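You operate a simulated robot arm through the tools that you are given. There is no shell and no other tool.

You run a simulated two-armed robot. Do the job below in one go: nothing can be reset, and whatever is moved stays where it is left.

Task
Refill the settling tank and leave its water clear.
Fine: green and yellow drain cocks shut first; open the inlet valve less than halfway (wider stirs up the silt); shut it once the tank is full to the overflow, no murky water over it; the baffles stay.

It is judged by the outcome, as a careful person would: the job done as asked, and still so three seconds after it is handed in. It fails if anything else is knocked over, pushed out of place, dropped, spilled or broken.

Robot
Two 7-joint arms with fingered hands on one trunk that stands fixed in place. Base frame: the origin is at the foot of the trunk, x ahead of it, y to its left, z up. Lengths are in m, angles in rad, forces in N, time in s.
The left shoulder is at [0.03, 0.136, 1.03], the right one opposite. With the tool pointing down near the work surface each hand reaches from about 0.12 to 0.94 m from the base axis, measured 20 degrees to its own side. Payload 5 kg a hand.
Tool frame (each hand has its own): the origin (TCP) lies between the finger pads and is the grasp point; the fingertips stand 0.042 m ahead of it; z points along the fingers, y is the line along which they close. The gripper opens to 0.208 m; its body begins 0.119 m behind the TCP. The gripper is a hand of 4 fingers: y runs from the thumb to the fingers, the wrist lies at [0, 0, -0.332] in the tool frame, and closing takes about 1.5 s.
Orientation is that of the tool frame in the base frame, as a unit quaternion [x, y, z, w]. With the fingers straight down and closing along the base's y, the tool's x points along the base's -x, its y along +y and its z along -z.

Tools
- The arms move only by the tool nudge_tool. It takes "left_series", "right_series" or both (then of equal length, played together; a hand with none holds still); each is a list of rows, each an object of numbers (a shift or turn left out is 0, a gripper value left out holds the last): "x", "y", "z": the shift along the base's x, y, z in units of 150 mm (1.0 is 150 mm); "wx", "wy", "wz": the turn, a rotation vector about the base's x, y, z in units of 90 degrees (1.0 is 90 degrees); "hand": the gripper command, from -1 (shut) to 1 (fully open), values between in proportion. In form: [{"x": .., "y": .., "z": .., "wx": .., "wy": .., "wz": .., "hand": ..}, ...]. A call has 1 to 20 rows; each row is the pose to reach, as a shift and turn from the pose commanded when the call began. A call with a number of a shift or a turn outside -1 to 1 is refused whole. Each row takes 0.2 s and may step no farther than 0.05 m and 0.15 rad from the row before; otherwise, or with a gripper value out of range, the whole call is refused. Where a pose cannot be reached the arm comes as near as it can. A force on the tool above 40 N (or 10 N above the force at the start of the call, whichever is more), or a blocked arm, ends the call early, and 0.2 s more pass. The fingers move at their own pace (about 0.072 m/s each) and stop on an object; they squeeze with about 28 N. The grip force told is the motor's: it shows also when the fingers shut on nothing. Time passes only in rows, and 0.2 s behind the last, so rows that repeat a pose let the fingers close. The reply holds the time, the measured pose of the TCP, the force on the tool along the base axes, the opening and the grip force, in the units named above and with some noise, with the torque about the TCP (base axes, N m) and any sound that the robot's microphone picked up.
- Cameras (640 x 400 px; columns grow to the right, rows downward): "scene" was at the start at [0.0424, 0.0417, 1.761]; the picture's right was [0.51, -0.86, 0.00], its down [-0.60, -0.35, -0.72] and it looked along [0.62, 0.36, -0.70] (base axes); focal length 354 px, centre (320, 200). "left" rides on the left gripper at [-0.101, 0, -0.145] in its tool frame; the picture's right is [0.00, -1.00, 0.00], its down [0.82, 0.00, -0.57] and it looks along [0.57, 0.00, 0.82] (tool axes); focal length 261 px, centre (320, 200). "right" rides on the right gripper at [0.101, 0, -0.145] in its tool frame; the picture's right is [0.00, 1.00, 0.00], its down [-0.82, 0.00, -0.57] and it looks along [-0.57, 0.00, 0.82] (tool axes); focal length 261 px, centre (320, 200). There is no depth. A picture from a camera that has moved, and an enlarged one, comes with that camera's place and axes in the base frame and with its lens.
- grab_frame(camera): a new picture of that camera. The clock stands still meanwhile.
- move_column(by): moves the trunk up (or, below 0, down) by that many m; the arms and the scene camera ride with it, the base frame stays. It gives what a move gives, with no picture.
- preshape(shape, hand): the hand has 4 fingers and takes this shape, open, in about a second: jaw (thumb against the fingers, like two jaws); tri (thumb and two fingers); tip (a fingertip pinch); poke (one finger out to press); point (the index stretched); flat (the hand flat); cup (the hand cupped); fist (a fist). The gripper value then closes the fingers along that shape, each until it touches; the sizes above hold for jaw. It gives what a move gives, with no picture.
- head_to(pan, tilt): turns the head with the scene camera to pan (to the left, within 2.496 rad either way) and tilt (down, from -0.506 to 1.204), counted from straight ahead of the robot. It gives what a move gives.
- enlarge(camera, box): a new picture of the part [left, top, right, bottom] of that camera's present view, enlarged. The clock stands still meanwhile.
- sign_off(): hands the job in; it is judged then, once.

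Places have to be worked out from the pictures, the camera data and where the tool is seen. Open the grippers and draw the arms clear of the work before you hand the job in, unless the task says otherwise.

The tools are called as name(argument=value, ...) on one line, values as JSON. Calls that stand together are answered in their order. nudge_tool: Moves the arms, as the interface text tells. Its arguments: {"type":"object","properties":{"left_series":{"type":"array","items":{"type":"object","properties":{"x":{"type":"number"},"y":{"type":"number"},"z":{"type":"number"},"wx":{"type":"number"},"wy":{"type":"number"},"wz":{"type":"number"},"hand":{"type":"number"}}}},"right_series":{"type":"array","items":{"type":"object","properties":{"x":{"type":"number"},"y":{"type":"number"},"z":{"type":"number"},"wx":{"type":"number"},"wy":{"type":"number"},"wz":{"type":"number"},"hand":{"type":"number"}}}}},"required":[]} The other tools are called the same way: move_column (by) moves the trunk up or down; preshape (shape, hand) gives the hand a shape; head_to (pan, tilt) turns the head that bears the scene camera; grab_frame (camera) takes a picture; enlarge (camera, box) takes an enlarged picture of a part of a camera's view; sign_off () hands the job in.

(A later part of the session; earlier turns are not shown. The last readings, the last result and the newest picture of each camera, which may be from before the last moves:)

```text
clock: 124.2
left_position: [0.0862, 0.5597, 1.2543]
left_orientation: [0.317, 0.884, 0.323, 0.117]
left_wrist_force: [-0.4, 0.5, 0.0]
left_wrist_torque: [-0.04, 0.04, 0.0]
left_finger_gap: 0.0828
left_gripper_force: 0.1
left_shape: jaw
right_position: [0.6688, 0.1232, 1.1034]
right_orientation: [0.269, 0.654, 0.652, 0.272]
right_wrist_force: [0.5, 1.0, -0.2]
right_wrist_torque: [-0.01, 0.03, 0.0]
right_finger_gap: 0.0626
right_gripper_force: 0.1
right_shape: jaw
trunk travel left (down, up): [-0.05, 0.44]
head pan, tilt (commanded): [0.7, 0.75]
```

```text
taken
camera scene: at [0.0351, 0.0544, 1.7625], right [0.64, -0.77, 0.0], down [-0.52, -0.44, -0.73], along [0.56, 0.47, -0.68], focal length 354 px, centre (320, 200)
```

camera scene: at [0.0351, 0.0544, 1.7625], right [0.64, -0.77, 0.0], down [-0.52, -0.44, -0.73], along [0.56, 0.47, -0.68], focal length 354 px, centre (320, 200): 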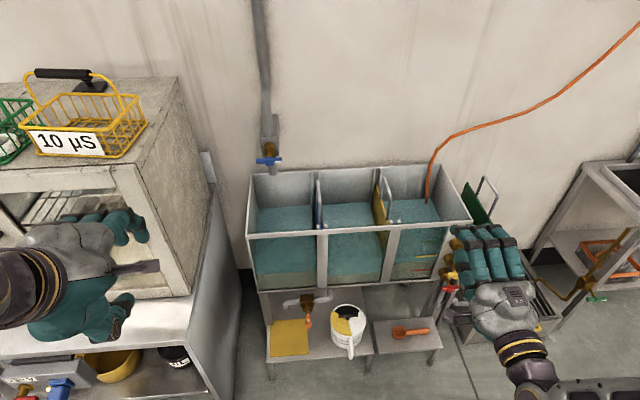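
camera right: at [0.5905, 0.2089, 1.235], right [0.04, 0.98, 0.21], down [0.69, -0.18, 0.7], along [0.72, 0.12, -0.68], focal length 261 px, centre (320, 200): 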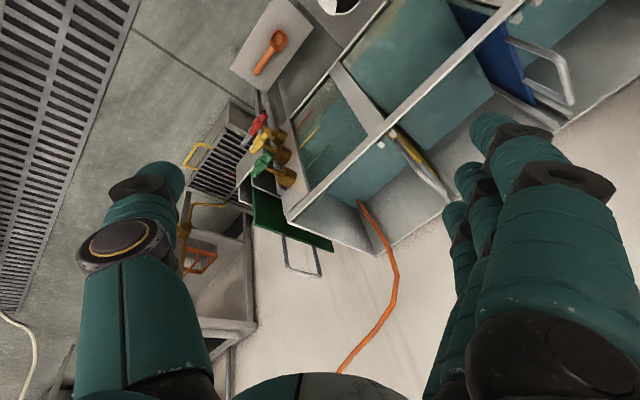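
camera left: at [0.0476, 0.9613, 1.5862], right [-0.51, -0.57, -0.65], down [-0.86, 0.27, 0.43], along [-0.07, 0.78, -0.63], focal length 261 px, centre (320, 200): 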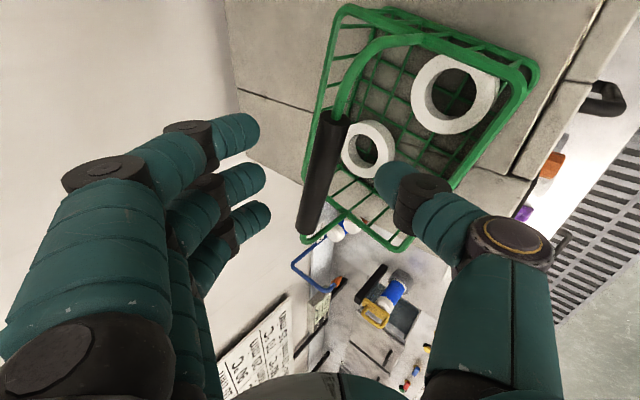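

The roll and the first step went smoothly. I'll continue in small steps.

nudge_tool(right_series=[{"x": -0.073, "y": 0.214, "z": -0.02}, {"x": -0.146, "y": 0.428, "z": -0.04}, {"x": -0.219, "y": 0.641, "z": -0.06}, {"x": -0.292, "y": 0.855, "z": -0.08}])

nudge_tool(right_series=[{"x": -0.073, "y": 0.214, "z": -0.02}, {"x": -0.146, "y": 0.428, "z": -0.04}, {"x": -0.219, "y": 0.641, "z": -0.06}, {"x": -0.292, "y": 0.855, "z": -0.08}])

grab_frame(camera="scene")

```text
clock: 125.2
left_position: [0.0861, 0.5593, 1.2551]
left_orientation: [0.318, 0.883, 0.324, 0.116]
left_wrist_force: [-0.4, 0.7, 0.7]
left_wrist_torque: [-0.04, 0.02, -0.02]
left_finger_gap: 0.0829
left_gripper_force: 0.0
left_shape: jaw
right_position: [0.6284, 0.2501, 1.091]
right_orientation: [0.268, 0.654, 0.653, 0.272]
right_wrist_force: [0.6, 0.0, 0.1]
right_wrist_torque: [-0.02, -0.01, 0.01]
right_finger_gap: 0.0624
right_gripper_force: 0.0
right_shape: jaw
trunk travel left (down, up): [-0.05, 0.44]
head pan, tilt (commanded): [0.7, 0.75]
```

```text
clock: 126.2
left_position: [0.0864, 0.5608, 1.2549]
left_orientation: [0.318, 0.883, 0.324, 0.116]
left_wrist_force: [-0.3, 0.0, 0.0]
left_wrist_torque: [-0.01, -0.04, -0.03]
left_finger_gap: 0.0829
left_gripper_force: 0.2
left_shape: jaw
right_position: [0.5842, 0.3781, 1.0772]
right_orientation: [0.269, 0.654, 0.652, 0.273]
right_wrist_force: [0.8, 0.2, 0.6]
right_wrist_torque: [-0.02, 0.0, -0.02]
right_finger_gap: 0.0626
right_gripper_force: 0.0
right_shape: jaw
trunk travel left (down, up): [-0.05, 0.44]
head pan, tilt (commanded): [0.7, 0.75]
```

```text
taken
camera scene: at [0.0344, 0.0544, 1.7626], right [0.64, -0.77, 0.0], down [-0.52, -0.44, -0.73], along [0.56, 0.47, -0.68], focal length 354 px, centre (320, 200)
```

scene: 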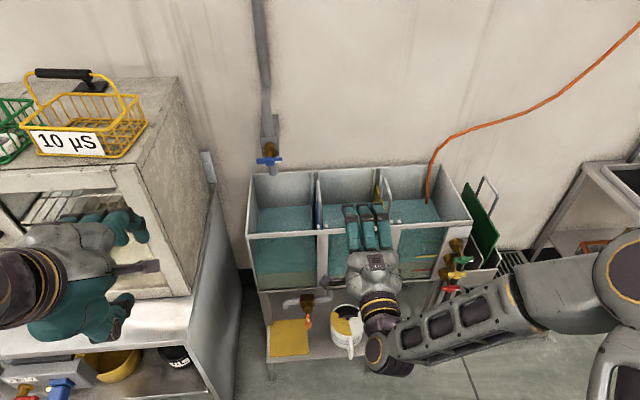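

The arm moves smoothly with no reach warnings. Two more steps bring it in front of the valve.

nudge_tool(right_series=[{"x": -0.074, "y": 0.215, "z": -0.02}, {"x": -0.148, "y": 0.43, "z": -0.04}, {"x": -0.221, "y": 0.644, "z": -0.06}, {"x": -0.295, "y": 0.859, "z": -0.077}])

nudge_tool(right_series=[{"x": -0.074, "y": 0.215, "z": -0.02}, {"x": -0.148, "y": 0.43, "z": -0.04}, {"x": -0.221, "y": 0.644, "z": -0.06}, {"x": -0.295, "y": 0.859, "z": -0.077}, {"x": -0.295, "y": 0.859, "z": -0.077}])

grab_frame(camera="right")

grab_frame(camera="scene")

```text
clock: 127.2
left_position: [0.0861, 0.5602, 1.2557]
left_orientation: [0.317, 0.884, 0.323, 0.117]
left_wrist_force: [-0.4, 1.0, -0.1]
left_wrist_torque: [0.0, -0.05, -0.05]
left_finger_gap: 0.0827
left_gripper_force: 0.0
left_shape: jaw
right_position: [0.5378, 0.5066, 1.0657]
right_orientation: [0.268, 0.654, 0.652, 0.273]
right_wrist_force: [0.7, 0.4, -0.2]
right_wrist_torque: [-0.01, -0.04, 0.01]
right_finger_gap: 0.0626
right_gripper_force: 0.0
right_shape: jaw
trunk travel left (down, up): [-0.05, 0.44]
head pan, tilt (commanded): [0.7, 0.75]
```

```text
clock: 128.4
left_position: [0.0867, 0.5587, 1.2562]
left_orientation: [0.318, 0.884, 0.324, 0.116]
left_wrist_force: [0.3, -0.2, -0.7]
left_wrist_torque: [0.02, 0.01, 0.04]
left_finger_gap: 0.0829
left_gripper_force: 0.0
left_shape: jaw
right_position: [0.4937, 0.6357, 1.0564]
right_orientation: [0.268, 0.654, 0.653, 0.271]
right_wrist_force: [0.6, 0.6, 0.9]
right_wrist_torque: [0.01, 0.01, 0.04]
right_finger_gap: 0.0628
right_gripper_force: 0.1
right_shape: jaw
trunk travel left (down, up): [-0.05, 0.44]
head pan, tilt (commanded): [0.7, 0.75]
```

```text
taken
camera right: at [0.3219, 0.6054, 1.0547], right [0.0, 0.0, 1.0], down [0.18, -0.98, 0.0], along [0.98, 0.18, 0.0], focal length 261 px, centre (320, 200)
```

right: 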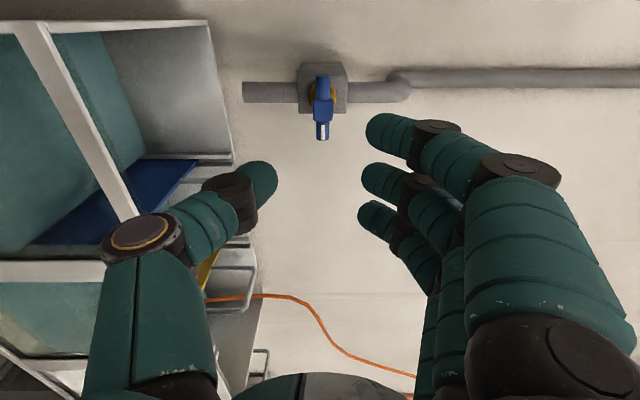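

```text
taken
camera scene: at [0.0351, 0.0531, 1.7626], right [0.64, -0.77, 0.0], down [-0.52, -0.44, -0.73], along [0.56, 0.47, -0.68], focal length 354 px, centre (320, 200)
```

scene: 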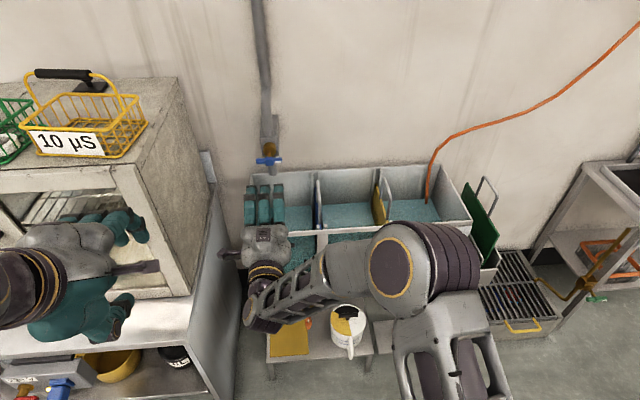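

The valve sits straight ahead of the right hand. I'll zoom in on it to fix its centre precisely.

enlarge(camera="right", box=[250, 50, 410, 150])

enlarge(camera="scene", box=[235, 130, 305, 175])

```text
4.00 times, centred on (330, 100) of right
camera zoom: at [0.3219, 0.6054, 1.0547], right [0.0, 0.0, 1.0], down [0.18, -0.98, 0.0], along [0.98, 0.18, 0.0], focal length 1043 px, centre (280, 600)
```

zoom: 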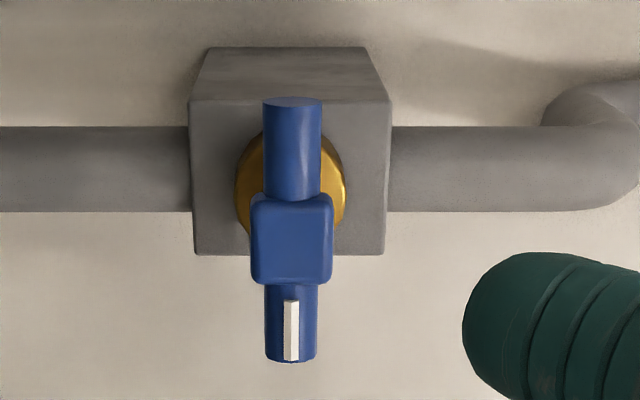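

```text
8.89 times, centred on (270, 152) of scene
camera zoom: at [0.0351, 0.0531, 1.7626], right [0.64, -0.77, 0.0], down [-0.52, -0.44, -0.73], along [0.56, 0.47, -0.68], focal length 3147 px, centre (764, 622)
```

zoom: 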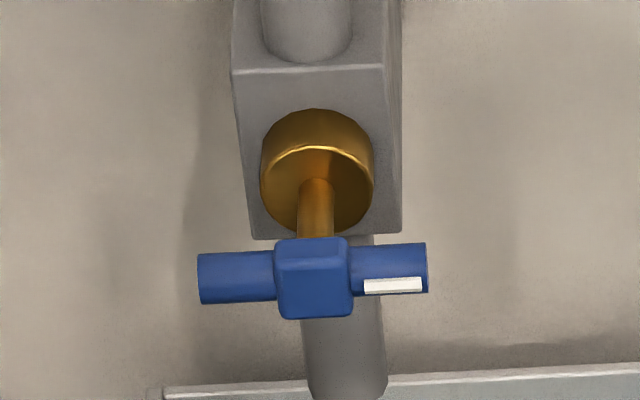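

Both cameras put the hub at n≈1.016, h≈−0.0995, z≈1.0585, and the hand is already aligned to within 2 mm. I'll advance to the same depth offset that worked on green.

nudge_tool(right_series=[{"x": 0.15, "y": 0.15, "z": 0.01}, {"x": 0.3, "y": 0.3, "z": 0.013}, {"x": 0.45, "y": 0.45, "z": 0.013}, {"x": 0.6, "y": 0.6, "z": 0.013}, {"x": 0.75, "y": 0.75, "z": 0.013}, {"x": 0.865, "y": 0.865, "z": 0.013}, {"x": 0.865, "y": 0.865, "z": 0.013}])

grab_frame(camera="right")

enlarge(camera="scene", box=[210, 110, 330, 210])

```text
clock: 130.1
left_position: [0.0864, 0.5598, 1.2556]
left_orientation: [0.317, 0.883, 0.325, 0.117]
left_wrist_force: [0.0, 0.6, -0.4]
left_wrist_torque: [0.03, -0.02, -0.01]
left_finger_gap: 0.0828
left_gripper_force: 0.1
left_shape: jaw
right_position: [0.6225, 0.7654, 1.0585]
right_orientation: [0.269, 0.654, 0.653, 0.27]
right_wrist_force: [-0.6, -0.9, -0.3]
right_wrist_torque: [-0.02, -0.01, 0.0]
right_finger_gap: 0.0626
right_gripper_force: 0.1
right_shape: jaw
trunk travel left (down, up): [-0.05, 0.44]
head pan, tilt (commanded): [0.7, 0.75]
```

```text
taken
camera right: at [0.4509, 0.7351, 1.0572], right [0.0, 0.0, 1.0], down [0.18, -0.98, 0.0], along [0.98, 0.18, 0.0], focal length 261 px, centre (320, 200)
```

right: 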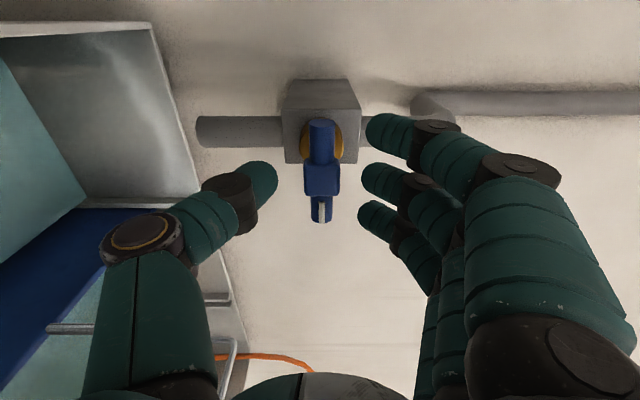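

```text
4.00 times, centred on (270, 160) of scene
camera zoom: at [0.0346, 0.0534, 1.7627], right [0.64, -0.76, 0.0], down [-0.52, -0.44, -0.73], along [0.56, 0.47, -0.68], focal length 1416 px, centre (520, 360)
```

zoom: 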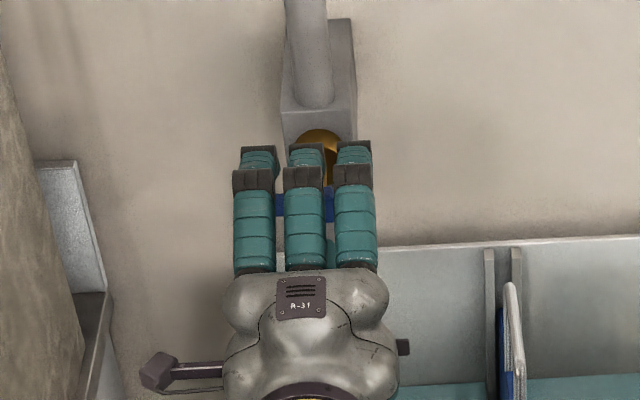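

The hub is in the same place in the hand as for green and yellow. I'll close on it.

nudge_tool(right_series=[{"hand": -0.6}, {"hand": -0.8}, {"hand": -1}, {"hand": -1}, {"hand": -1}, {"hand": -1}])

grab_frame(camera="right")

```text
clock: 131.4
left_position: [0.0857, 0.5586, 1.2553]
left_orientation: [0.318, 0.883, 0.324, 0.116]
left_wrist_force: [-0.4, 0.2, -0.1]
left_wrist_torque: [0.01, 0.0, 0.01]
left_finger_gap: 0.0828
left_gripper_force: 0.1
left_shape: jaw
right_position: [0.623, 0.7663, 1.0579]
right_orientation: [0.269, 0.653, 0.654, 0.271]
right_wrist_force: [2.0, 2.1, 3.4]
right_wrist_torque: [0.07, -0.04, 0.02]
right_finger_gap: 0.0114
right_gripper_force: 27.7
right_shape: jaw
trunk travel left (down, up): [-0.05, 0.44]
head pan, tilt (commanded): [0.7, 0.75]
```

```text
taken
camera right: at [0.4509, 0.7352, 1.0572], right [0.0, 0.0, 1.0], down [0.18, -0.98, 0.0], along [0.98, 0.18, 0.0], focal length 261 px, centre (320, 200)
```

right: 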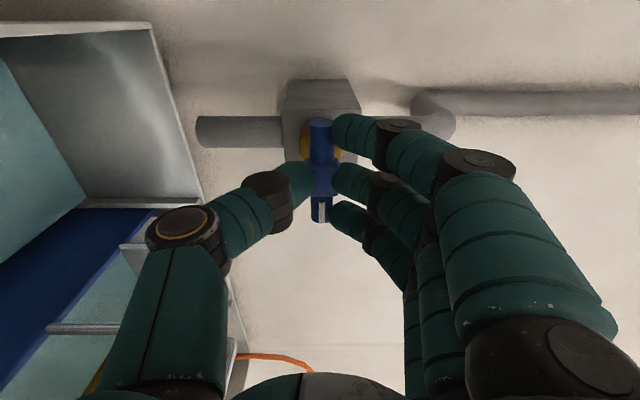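

The blue hub is held (gap 11 mm). I'll take a baseline picture of the tank before opening.

head_to(pan=0.55, tilt=0.75)

grab_frame(camera="scene")

enlarge(camera="scene", box=[280, 130, 480, 270])

```text
clock: 132.2
left_position: [0.0858, 0.5599, 1.2556]
left_orientation: [0.318, 0.884, 0.323, 0.117]
left_wrist_force: [0.6, 0.9, 1.1]
left_wrist_torque: [-0.03, 0.01, 0.02]
left_finger_gap: 0.083
left_gripper_force: 0.1
left_shape: jaw
right_position: [0.6233, 0.7668, 1.0581]
right_orientation: [0.268, 0.654, 0.654, 0.272]
right_wrist_force: [2.8, 3.0, 2.9]
right_wrist_torque: [0.11, -0.06, 0.01]
right_finger_gap: 0.0112
right_gripper_force: 28.6
right_shape: jaw
trunk travel left (down, up): [-0.05, 0.44]
head pan, tilt (commanded): [0.55, 0.75]
```

```text
taken
camera scene: at [0.042, 0.0436, 1.7626], right [0.52, -0.85, 0.0], down [-0.58, -0.36, -0.73], along [0.62, 0.38, -0.68], focal length 354 px, centre (320, 200)
```

scene: 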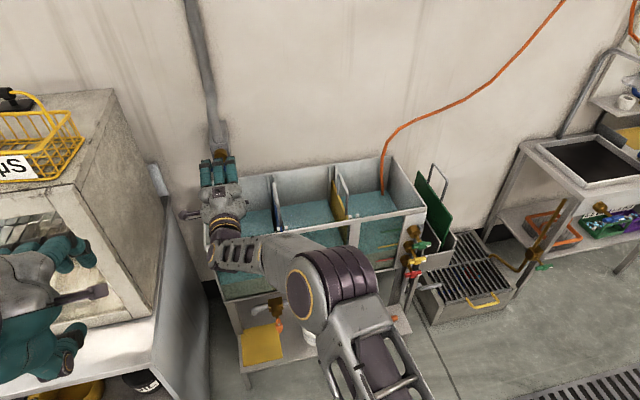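

```text
2.86 times, centred on (380, 200) of scene
camera zoom: at [0.042, 0.0436, 1.7626], right [0.52, -0.85, 0.0], down [-0.58, -0.36, -0.73], along [0.62, 0.38, -0.68], focal length 1011 px, centre (149, 200)
```

zoom: 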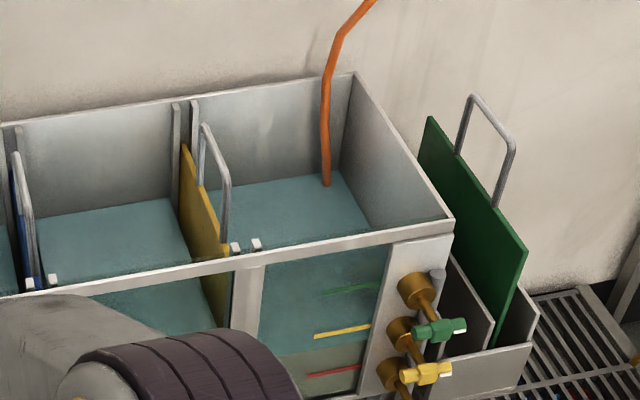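

I have the baseline: the water line on the back-right corner sits about 0.2 m below the rim. I'll open the inlet counter-clockwise by 15° first and check the response.

nudge_tool(right_series=[{"wx": -0.04, "wy": -0.04}, {"wx": -0.08, "wy": -0.08}, {"wx": -0.118, "wy": -0.118}, {"wx": -0.118, "wy": -0.118}])

grab_frame(camera="right")

enlarge(camera="scene", box=[180, 130, 480, 330])

```text
clock: 133.2
left_position: [0.0853, 0.5585, 1.256]
left_orientation: [0.318, 0.883, 0.324, 0.117]
left_wrist_force: [0.8, 1.0, -0.2]
left_wrist_torque: [0.0, 0.01, -0.03]
left_finger_gap: 0.083
left_gripper_force: 0.1
left_shape: jaw
right_position: [0.6236, 0.7665, 1.0584]
right_orientation: [0.18, 0.684, 0.612, 0.354]
right_wrist_force: [0.1, 3.3, 5.2]
right_wrist_torque: [0.15, -0.15, 0.11]
right_finger_gap: 0.0111
right_gripper_force: 28.0
right_shape: jaw
trunk travel left (down, up): [-0.05, 0.44]
head pan, tilt (commanded): [0.55, 0.75]
```

```text
taken
camera right: at [0.4537, 0.7322, 1.0305], right [-0.18, 0.18, 0.97], down [0.16, -0.96, 0.21], along [0.97, 0.19, 0.15], focal length 261 px, centre (320, 200)
```

right: 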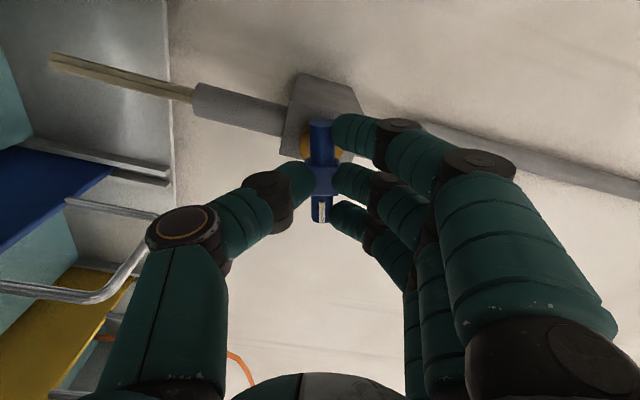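

```text
2.00 times, centred on (330, 230) of scene
camera zoom: at [0.0416, 0.0436, 1.7626], right [0.52, -0.85, 0.0], down [-0.58, -0.36, -0.73], along [0.62, 0.38, -0.68], focal length 708 px, centre (300, 140)
```

zoom: 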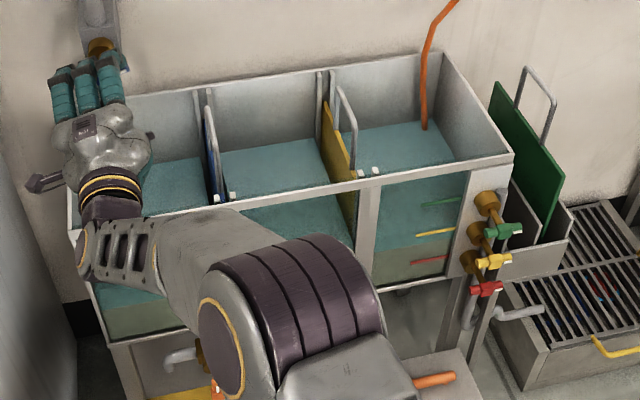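

Water is now running from the spout, and the handle turned with the hand. I'll hold here 4 s and measure how fast the level rises.

nudge_tool(right_series=[{"z": 0}, {"z": 0}, {"z": 0}, {"z": 0}, {"z": 0}, {"z": 0}, {"z": 0}, {"z": 0}, {"z": 0}, {"z": 0}, {"z": 0}, {"z": 0}, {"z": 0}, {"z": 0}, {"z": 0}, {"z": 0}, {"z": 0}, {"z": 0}, {"z": 0}, {"z": 0}])

enlarge(camera="scene", box=[280, 130, 480, 270])

grab_frame(camera="right")

```text
clock: 137.3
left_position: [0.0853, 0.5592, 1.2551]
left_orientation: [0.317, 0.884, 0.324, 0.117]
left_wrist_force: [0.1, -0.6, -0.4]
left_wrist_torque: [0.02, 0.02, -0.02]
left_finger_gap: 0.0829
left_gripper_force: 0.1
left_shape: jaw
right_position: [0.6239, 0.7665, 1.0584]
right_orientation: [0.18, 0.683, 0.612, 0.355]
right_wrist_force: [-2.0, 4.9, 4.2]
right_wrist_torque: [0.15, -0.15, 0.14]
right_finger_gap: 0.0106
right_gripper_force: 27.9
right_shape: jaw
trunk travel left (down, up): [-0.05, 0.44]
head pan, tilt (commanded): [0.55, 0.75]
```

```text
2.86 times, centred on (380, 200) of scene
camera zoom: at [0.0415, 0.0436, 1.7626], right [0.52, -0.85, 0.0], down [-0.58, -0.36, -0.73], along [0.62, 0.38, -0.68], focal length 1011 px, centre (149, 200)
```

zoom: 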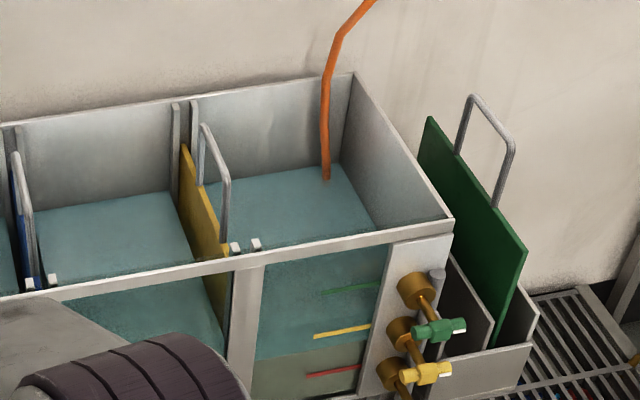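

```text
taken
camera right: at [0.4537, 0.7322, 1.0306], right [-0.18, 0.18, 0.97], down [0.16, -0.96, 0.21], along [0.97, 0.19, 0.15], focal length 261 px, centre (320, 200)
```

right: 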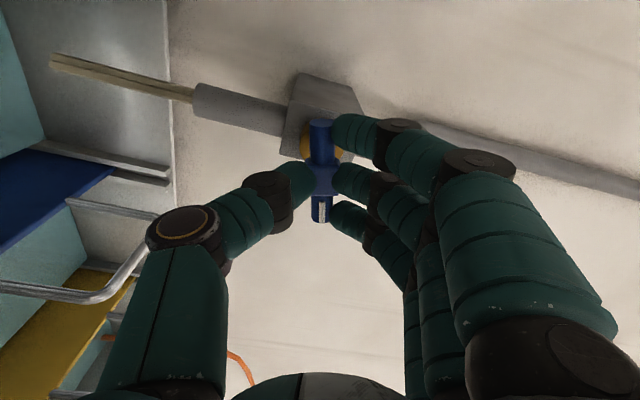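

The level rose about 16 mm in 5 s and the water stays clear. I'll open slightly more, to about 24° (just over a quarter), and keep holding.

nudge_tool(right_series=[{"wx": -0.035, "wy": -0.035}, {"wx": -0.07, "wy": -0.07}, {"wx": -0.07, "wy": -0.07}, {"wx": -0.07, "wy": -0.07}, {"wx": -0.07, "wy": -0.07}, {"wx": -0.07, "wy": -0.07}, {"wx": -0.07, "wy": -0.07}, {"wx": -0.07, "wy": -0.07}, {"wx": -0.07, "wy": -0.07}, {"wx": -0.07, "wy": -0.07}, {"wx": -0.07, "wy": -0.07}, {"wx": -0.07, "wy": -0.07}, {"wx": -0.07, "wy": -0.07}, {"wx": -0.07, "wy": -0.07}, {"wx": -0.07, "wy": -0.07}, {"wx": -0.07, "wy": -0.07}, {"wx": -0.07, "wy": -0.07}, {"wx": -0.07, "wy": -0.07}, {"wx": -0.07, "wy": -0.07}, {"wx": -0.07, "wy": -0.07}])

enlarge(camera="scene", box=[280, 130, 480, 270])

enlarge(camera="scene", box=[180, 130, 320, 330])

grab_frame(camera="right")

```text
clock: 141.6
left_position: [0.0851, 0.5595, 1.2551]
left_orientation: [0.318, 0.884, 0.323, 0.117]
left_wrist_force: [-0.6, -0.4, 0.6]
left_wrist_torque: [0.02, -0.05, -0.03]
left_finger_gap: 0.0828
left_gripper_force: 0.2
left_shape: jaw
right_position: [0.6234, 0.7656, 1.0584]
right_orientation: [0.127, 0.696, 0.582, 0.402]
right_wrist_force: [1.5, 0.3, 3.7]
right_wrist_torque: [0.1, -0.1, 0.02]
right_finger_gap: 0.0109
right_gripper_force: 27.8
right_shape: jaw
trunk travel left (down, up): [-0.05, 0.44]
head pan, tilt (commanded): [0.55, 0.75]
```

```text
2.86 times, centred on (380, 200) of scene
camera zoom: at [0.0419, 0.0434, 1.7626], right [0.52, -0.85, 0.0], down [-0.58, -0.36, -0.73], along [0.62, 0.38, -0.68], focal length 1011 px, centre (149, 200)
```

zoom: 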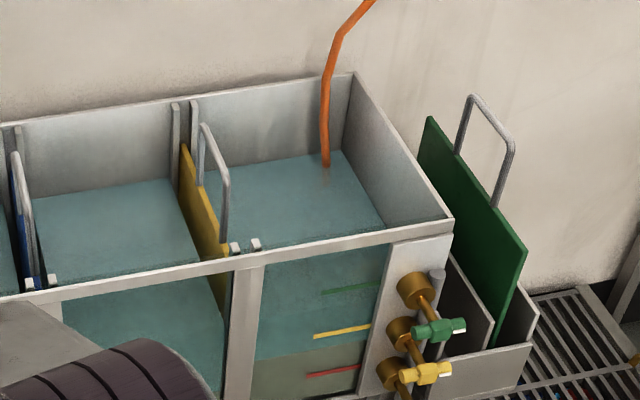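

```text
2.00 times, centred on (250, 230) of scene
camera zoom: at [0.0419, 0.0434, 1.7626], right [0.52, -0.85, 0.0], down [-0.58, -0.36, -0.73], along [0.62, 0.38, -0.68], focal length 708 px, centre (460, 140)
```

zoom: 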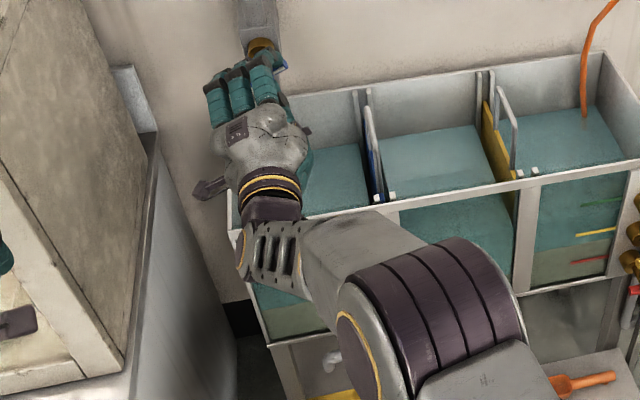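

```text
taken
camera right: at [0.4574, 0.7284, 1.0159], right [-0.29, 0.29, 0.91], down [0.13, -0.93, 0.33], along [0.95, 0.21, 0.23], focal length 261 px, centre (320, 200)
```

right: 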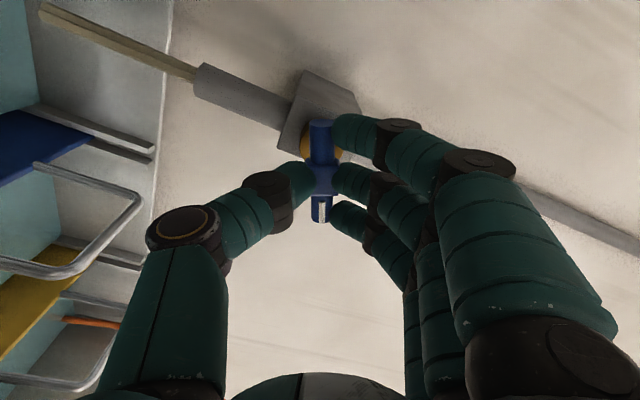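

The level is now about 0.16 m below the rim, rising roughly 7 mm/s, with the silt lying undisturbed. I'll hold another 4 s.

nudge_tool(right_series=[{"z": 0}, {"z": 0}, {"z": 0}, {"z": 0}, {"z": 0}, {"z": 0}, {"z": 0}, {"z": 0}, {"z": 0}, {"z": 0}, {"z": 0}, {"z": 0}, {"z": 0}, {"z": 0}, {"z": 0}, {"z": 0}, {"z": 0}, {"z": 0}, {"z": 0}, {"z": 0}])

enlarge(camera="scene", box=[280, 130, 480, 270])

enlarge(camera="scene", box=[380, 190, 480, 300])

```text
clock: 145.8
left_position: [0.0858, 0.5596, 1.2558]
left_orientation: [0.319, 0.883, 0.323, 0.117]
left_wrist_force: [-0.2, -0.5, -0.4]
left_wrist_torque: [-0.01, 0.03, -0.01]
left_finger_gap: 0.0828
left_gripper_force: 0.1
left_shape: jaw
right_position: [0.623, 0.7656, 1.058]
right_orientation: [0.127, 0.695, 0.582, 0.402]
right_wrist_force: [0.3, 0.3, 3.3]
right_wrist_torque: [0.1, -0.05, 0.03]
right_finger_gap: 0.0112
right_gripper_force: 28.4
right_shape: jaw
trunk travel left (down, up): [-0.05, 0.44]
head pan, tilt (commanded): [0.55, 0.75]
```

```text
2.86 times, centred on (380, 200) of scene
camera zoom: at [0.0419, 0.0434, 1.7626], right [0.52, -0.85, 0.0], down [-0.58, -0.36, -0.73], along [0.62, 0.38, -0.68], focal length 1011 px, centre (149, 200)
```

zoom: 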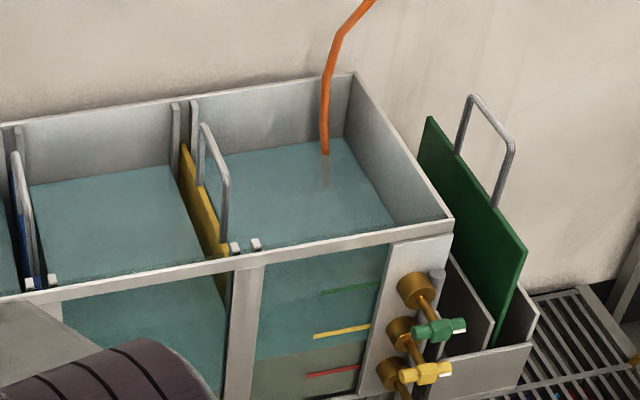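

```text
3.64 times, centred on (430, 245) of scene
camera zoom: at [0.0419, 0.0434, 1.7626], right [0.52, -0.85, 0.0], down [-0.58, -0.36, -0.73], along [0.62, 0.38, -0.68], focal length 1287 px, centre (-80, 36)
```

zoom: 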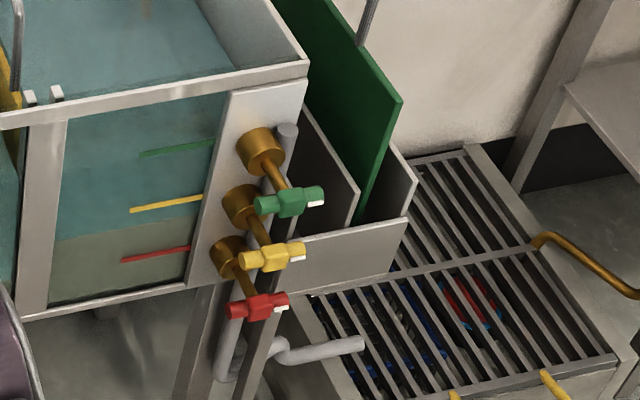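

The level is now about 0.13 m below the rim, nothing runs from the drain outlet, and the water is clear. I'll hold another 4 s.

nudge_tool(right_series=[{"z": 0}, {"z": 0}, {"z": 0}, {"z": 0}, {"z": 0}, {"z": 0}, {"z": 0}, {"z": 0}, {"z": 0}, {"z": 0}, {"z": 0}, {"z": 0}, {"z": 0}, {"z": 0}, {"z": 0}, {"z": 0}, {"z": 0}, {"z": 0}, {"z": 0}, {"z": 0}])

enlarge(camera="scene", box=[280, 130, 480, 270])

enlarge(camera="scene", box=[380, 190, 480, 300])

```text
clock: 149.9
left_position: [0.0866, 0.5593, 1.2558]
left_orientation: [0.319, 0.883, 0.323, 0.117]
left_wrist_force: [-0.8, -1.1, 0.1]
left_wrist_torque: [0.01, 0.02, -0.03]
left_finger_gap: 0.0828
left_gripper_force: 0.0
left_shape: jaw
right_position: [0.6234, 0.765, 1.0582]
right_orientation: [0.127, 0.695, 0.582, 0.402]
right_wrist_force: [1.6, 0.9, 1.8]
right_wrist_torque: [0.11, -0.1, 0.0]
right_finger_gap: 0.0109
right_gripper_force: 27.5
right_shape: jaw
trunk travel left (down, up): [-0.05, 0.44]
head pan, tilt (commanded): [0.55, 0.75]
```

```text
2.86 times, centred on (380, 200) of scene
camera zoom: at [0.0419, 0.0434, 1.7626], right [0.52, -0.85, 0.0], down [-0.58, -0.36, -0.73], along [0.62, 0.38, -0.68], focal length 1011 px, centre (149, 200)
```

zoom: 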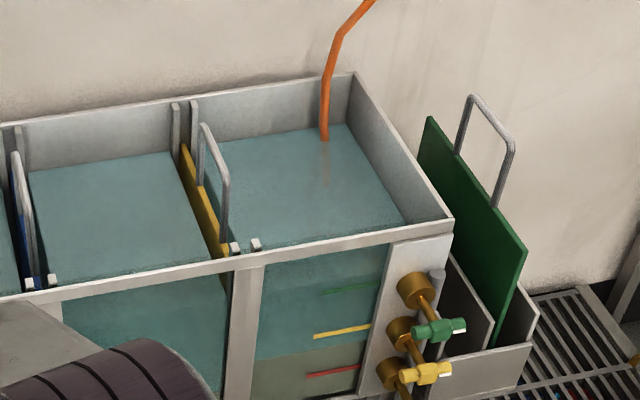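

```text
3.64 times, centred on (430, 245) of scene
camera zoom: at [0.0419, 0.0434, 1.7626], right [0.52, -0.85, 0.0], down [-0.58, -0.36, -0.73], along [0.62, 0.38, -0.68], focal length 1287 px, centre (-80, 36)
```

zoom: 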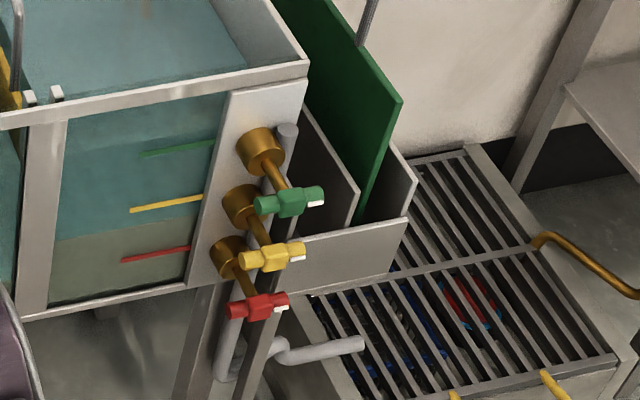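

The level is about 0.106 m below the rim and still clear. I'll hold another 4 s and keep checking.

nudge_tool(right_series=[{"z": 0}, {"z": 0}, {"z": 0}, {"z": 0}, {"z": 0}, {"z": 0}, {"z": 0}, {"z": 0}, {"z": 0}, {"z": 0}, {"z": 0}, {"z": 0}, {"z": 0}, {"z": 0}, {"z": 0}, {"z": 0}, {"z": 0}, {"z": 0}, {"z": 0}, {"z": 0}])

enlarge(camera="scene", box=[280, 130, 480, 270])

enlarge(camera="scene", box=[380, 190, 480, 300])

grab_frame(camera="right")

```text
clock: 154.2
left_position: [0.0862, 0.5583, 1.256]
left_orientation: [0.318, 0.884, 0.324, 0.116]
left_wrist_force: [-0.6, -0.1, 0.4]
left_wrist_torque: [0.01, -0.02, 0.0]
left_finger_gap: 0.0828
left_gripper_force: 0.0
left_shape: jaw
right_position: [0.6236, 0.7649, 1.0568]
right_orientation: [0.127, 0.696, 0.583, 0.4]
right_wrist_force: [1.0, 0.1, 2.8]
right_wrist_torque: [0.08, -0.08, 0.04]
right_finger_gap: 0.0111
right_gripper_force: 28.1
right_shape: jaw
trunk travel left (down, up): [-0.05, 0.44]
head pan, tilt (commanded): [0.55, 0.75]
```

```text
2.86 times, centred on (380, 200) of scene
camera zoom: at [0.0419, 0.0434, 1.7626], right [0.52, -0.85, 0.0], down [-0.58, -0.36, -0.73], along [0.62, 0.38, -0.68], focal length 1011 px, centre (149, 200)
```

zoom: 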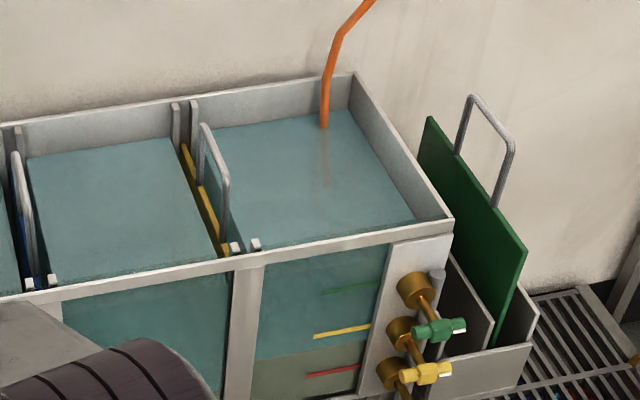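

```text
3.64 times, centred on (430, 245) of scene
camera zoom: at [0.0419, 0.0434, 1.7626], right [0.52, -0.85, 0.0], down [-0.58, -0.36, -0.73], along [0.62, 0.38, -0.68], focal length 1287 px, centre (-80, 36)
```

zoom: 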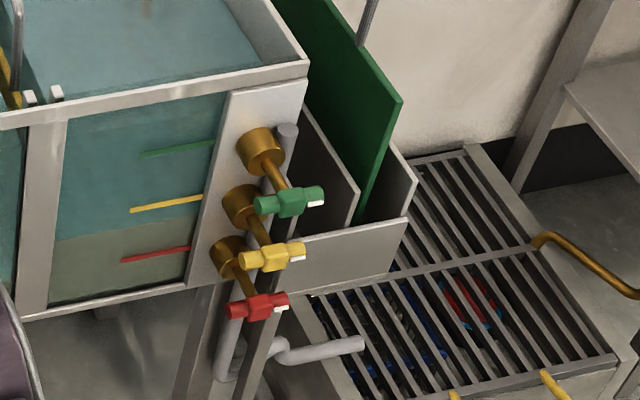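

```text
taken
camera right: at [0.4574, 0.7284, 1.0159], right [-0.29, 0.29, 0.91], down [0.13, -0.93, 0.33], along [0.95, 0.21, 0.23], focal length 261 px, centre (320, 200)
```

right: 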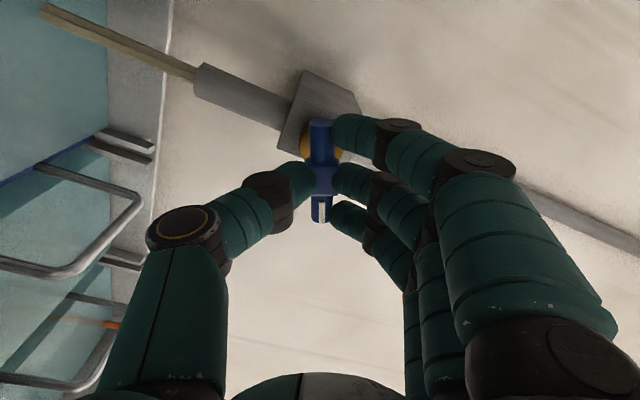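

The level is about 0.077 m below the rim, near the green cock's height. From here I'll use shorter holds and watch for the overflow.

nudge_tool(right_series=[{"z": 0}, {"z": 0}, {"z": 0}, {"z": 0}, {"z": 0}, {"z": 0}, {"z": 0}, {"z": 0}, {"z": 0}, {"z": 0}])

enlarge(camera="scene", box=[280, 130, 480, 270])

enlarge(camera="scene", box=[380, 190, 480, 300])

```text
clock: 156.3
left_position: [0.0853, 0.5586, 1.2552]
left_orientation: [0.318, 0.883, 0.324, 0.116]
left_wrist_force: [0.3, 0.2, -0.5]
left_wrist_torque: [-0.01, 0.02, 0.01]
left_finger_gap: 0.0828
left_gripper_force: 0.2
left_shape: jaw
right_position: [0.6235, 0.7655, 1.0581]
right_orientation: [0.126, 0.695, 0.582, 0.402]
right_wrist_force: [0.0, 1.0, 2.9]
right_wrist_torque: [0.11, -0.09, 0.04]
right_finger_gap: 0.0111
right_gripper_force: 28.1
right_shape: jaw
trunk travel left (down, up): [-0.05, 0.44]
head pan, tilt (commanded): [0.55, 0.75]
```

```text
2.86 times, centred on (380, 200) of scene
camera zoom: at [0.0419, 0.0434, 1.7626], right [0.52, -0.85, 0.0], down [-0.58, -0.36, -0.73], along [0.62, 0.38, -0.68], focal length 1011 px, centre (149, 200)
```

zoom: 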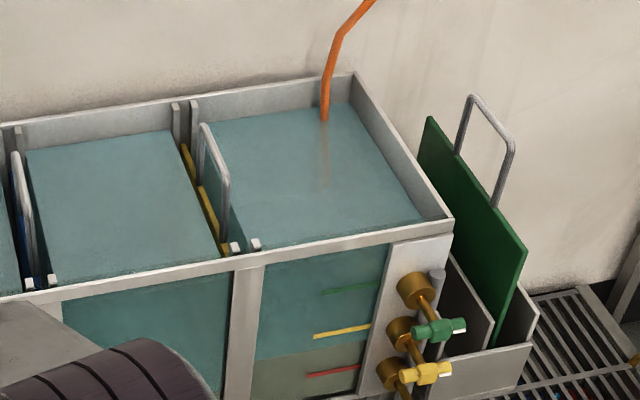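

```text
3.64 times, centred on (430, 245) of scene
camera zoom: at [0.0419, 0.0434, 1.7626], right [0.52, -0.85, 0.0], down [-0.58, -0.36, -0.73], along [0.62, 0.38, -0.68], focal length 1287 px, centre (-80, 36)
```

zoom: 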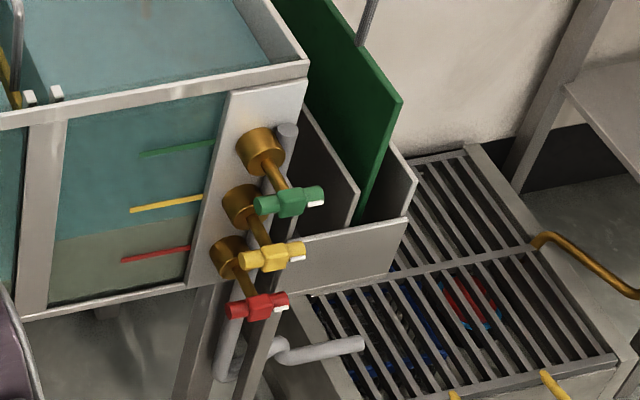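

The level is about 0.06 m below the rim and the surface is clear. I'll hold another 2 s.

nudge_tool(right_series=[{"z": 0}, {"z": 0}, {"z": 0}, {"z": 0}, {"z": 0}, {"z": 0}, {"z": 0}, {"z": 0}, {"z": 0}, {"z": 0}])

enlarge(camera="scene", box=[280, 130, 480, 270])

enlarge(camera="scene", box=[380, 190, 480, 300])

```text
clock: 158.6
left_position: [0.0855, 0.5603, 1.2561]
left_orientation: [0.319, 0.883, 0.323, 0.116]
left_wrist_force: [-0.3, 0.2, 0.5]
left_wrist_torque: [0.01, -0.02, 0.03]
left_finger_gap: 0.0829
left_gripper_force: 0.1
left_shape: jaw
right_position: [0.6237, 0.7649, 1.0573]
right_orientation: [0.127, 0.696, 0.582, 0.401]
right_wrist_force: [0.3, 0.0, 2.4]
right_wrist_torque: [0.1, -0.1, 0.03]
right_finger_gap: 0.0109
right_gripper_force: 28.0
right_shape: jaw
trunk travel left (down, up): [-0.05, 0.44]
head pan, tilt (commanded): [0.55, 0.75]
```

```text
2.86 times, centred on (380, 200) of scene
camera zoom: at [0.0419, 0.0434, 1.7626], right [0.52, -0.85, 0.0], down [-0.58, -0.36, -0.73], along [0.62, 0.38, -0.68], focal length 1011 px, centre (149, 200)
```

zoom: 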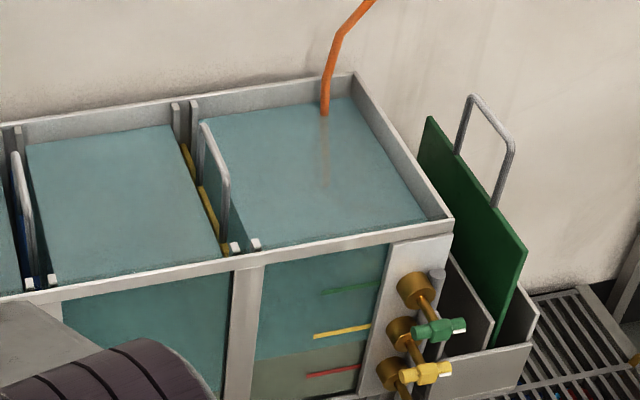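

```text
3.64 times, centred on (430, 245) of scene
camera zoom: at [0.0419, 0.0434, 1.7626], right [0.52, -0.85, 0.0], down [-0.58, -0.36, -0.73], along [0.62, 0.38, -0.68], focal length 1287 px, centre (-80, 36)
```

zoom: 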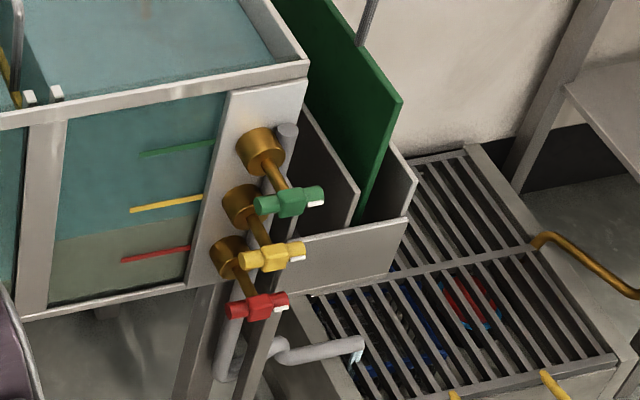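

Clear water has just begun to run from the overflow outlet onto the grate, so the tank is full. I'm shutting the inlet now, turning fully back and slightly past to seat it.

nudge_tool(right_series=[{"wx": 0.063, "wy": 0.063}, {"wx": 0.126, "wy": 0.126}, {"wx": 0.188, "wy": 0.188}, {"wx": 0.225, "wy": 0.225}, {"wx": 0.235, "wy": 0.235}, {"wx": 0.235, "wy": 0.235}])

grab_frame(camera="right")

enlarge(camera="scene", box=[380, 190, 480, 300])

```text
clock: 159.9
left_position: [0.0843, 0.559, 1.2555]
left_orientation: [0.317, 0.883, 0.324, 0.116]
left_wrist_force: [0.3, -0.1, -0.7]
left_wrist_torque: [0.01, 0.01, -0.04]
left_finger_gap: 0.0829
left_gripper_force: 0.1
left_shape: jaw
right_position: [0.623, 0.7658, 1.0587]
right_orientation: [0.302, 0.639, 0.666, 0.237]
right_wrist_force: [-5.3, 2.8, 3.2]
right_wrist_torque: [-0.35, -0.58, -0.02]
right_finger_gap: 0.0109
right_gripper_force: 27.8
right_shape: jaw
trunk travel left (down, up): [-0.05, 0.44]
head pan, tilt (commanded): [0.55, 0.75]
```

```text
taken
camera right: at [0.4508, 0.7342, 1.0678], right [0.07, -0.07, 0.99], down [0.17, -0.98, -0.09], along [0.98, 0.18, -0.06], focal length 261 px, centre (320, 200)
```

right: 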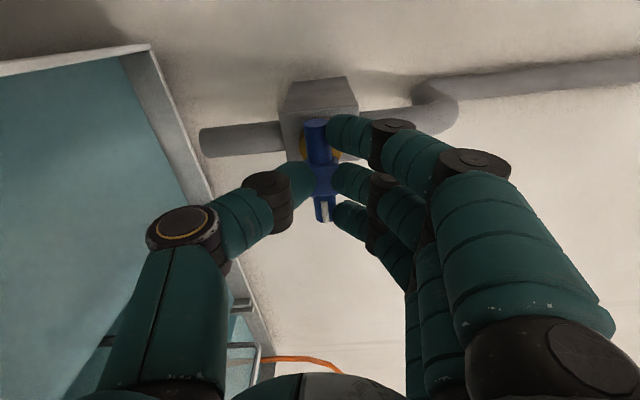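

```text
3.64 times, centred on (430, 245) of scene
camera zoom: at [0.0412, 0.0437, 1.7626], right [0.52, -0.85, 0.0], down [-0.58, -0.36, -0.73], along [0.62, 0.38, -0.68], focal length 1287 px, centre (-80, 36)
```

zoom: 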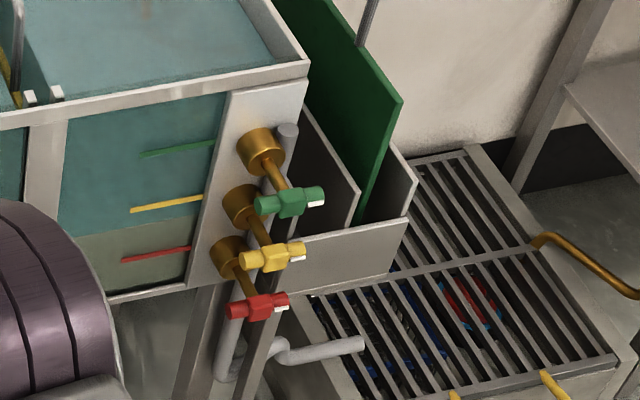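

The inlet is against its shut stop (about 0.66 N·m), the spout stream has ceased and the overflow has stopped dripping. I'll release the handle and back straight out.

nudge_tool(right_series=[{"hand": -0.85}, {"hand": -0.75}, {"hand": -0.7}, {"hand": -0.7}, {"x": -0.1, "y": -0.1, "hand": -0.7}, {"x": -0.25, "y": -0.25, "hand": -0.7}, {"x": -0.4, "y": -0.4, "hand": -0.7}, {"x": -0.55, "y": -0.55, "hand": -0.7}, {"x": -0.7, "y": -0.7, "hand": -0.7}, {"x": -0.85, "y": -0.85, "hand": -0.7}])

grab_frame(camera="right")

grab_frame(camera="scene")

```text
clock: 162.2
left_position: [0.0862, 0.5594, 1.2556]
left_orientation: [0.318, 0.883, 0.324, 0.118]
left_wrist_force: [0.1, 0.0, 0.1]
left_wrist_torque: [0.03, -0.01, 0.0]
left_finger_gap: 0.0828
left_gripper_force: 0.0
left_shape: jaw
right_position: [0.4961, 0.6372, 1.0589]
right_orientation: [0.302, 0.638, 0.667, 0.238]
right_wrist_force: [0.3, 0.0, 1.0]
right_wrist_torque: [-0.06, 0.02, 0.01]
right_finger_gap: 0.0304
right_gripper_force: 0.0
right_shape: jaw
trunk travel left (down, up): [-0.05, 0.44]
head pan, tilt (commanded): [0.55, 0.75]
```

```text
taken
camera right: at [0.3233, 0.6059, 1.0678], right [0.07, -0.07, 0.99], down [0.17, -0.98, -0.09], along [0.98, 0.18, -0.06], focal length 261 px, centre (320, 200)
```

right: 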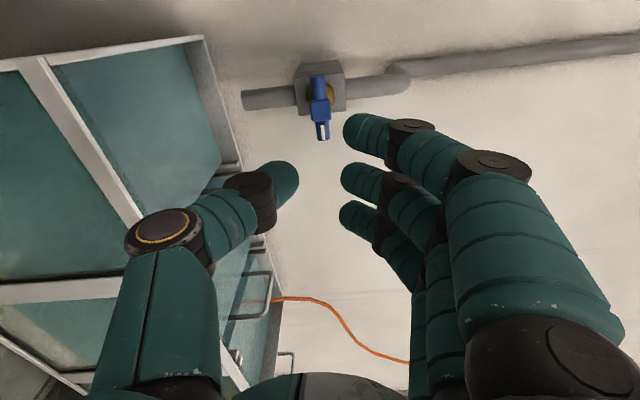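

```text
taken
camera scene: at [0.0415, 0.0431, 1.7627], right [0.52, -0.85, 0.0], down [-0.58, -0.36, -0.73], along [0.62, 0.38, -0.68], focal length 354 px, centre (320, 200)
```

scene: 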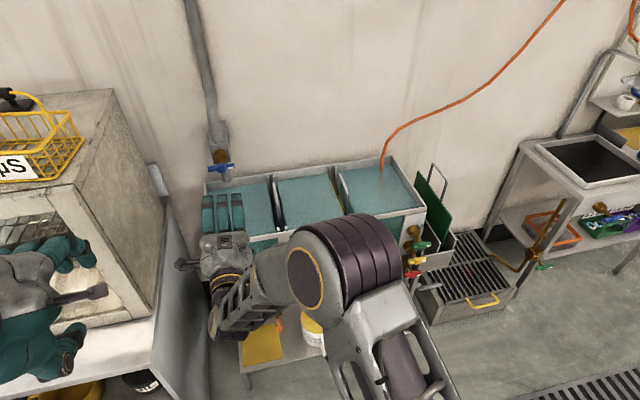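

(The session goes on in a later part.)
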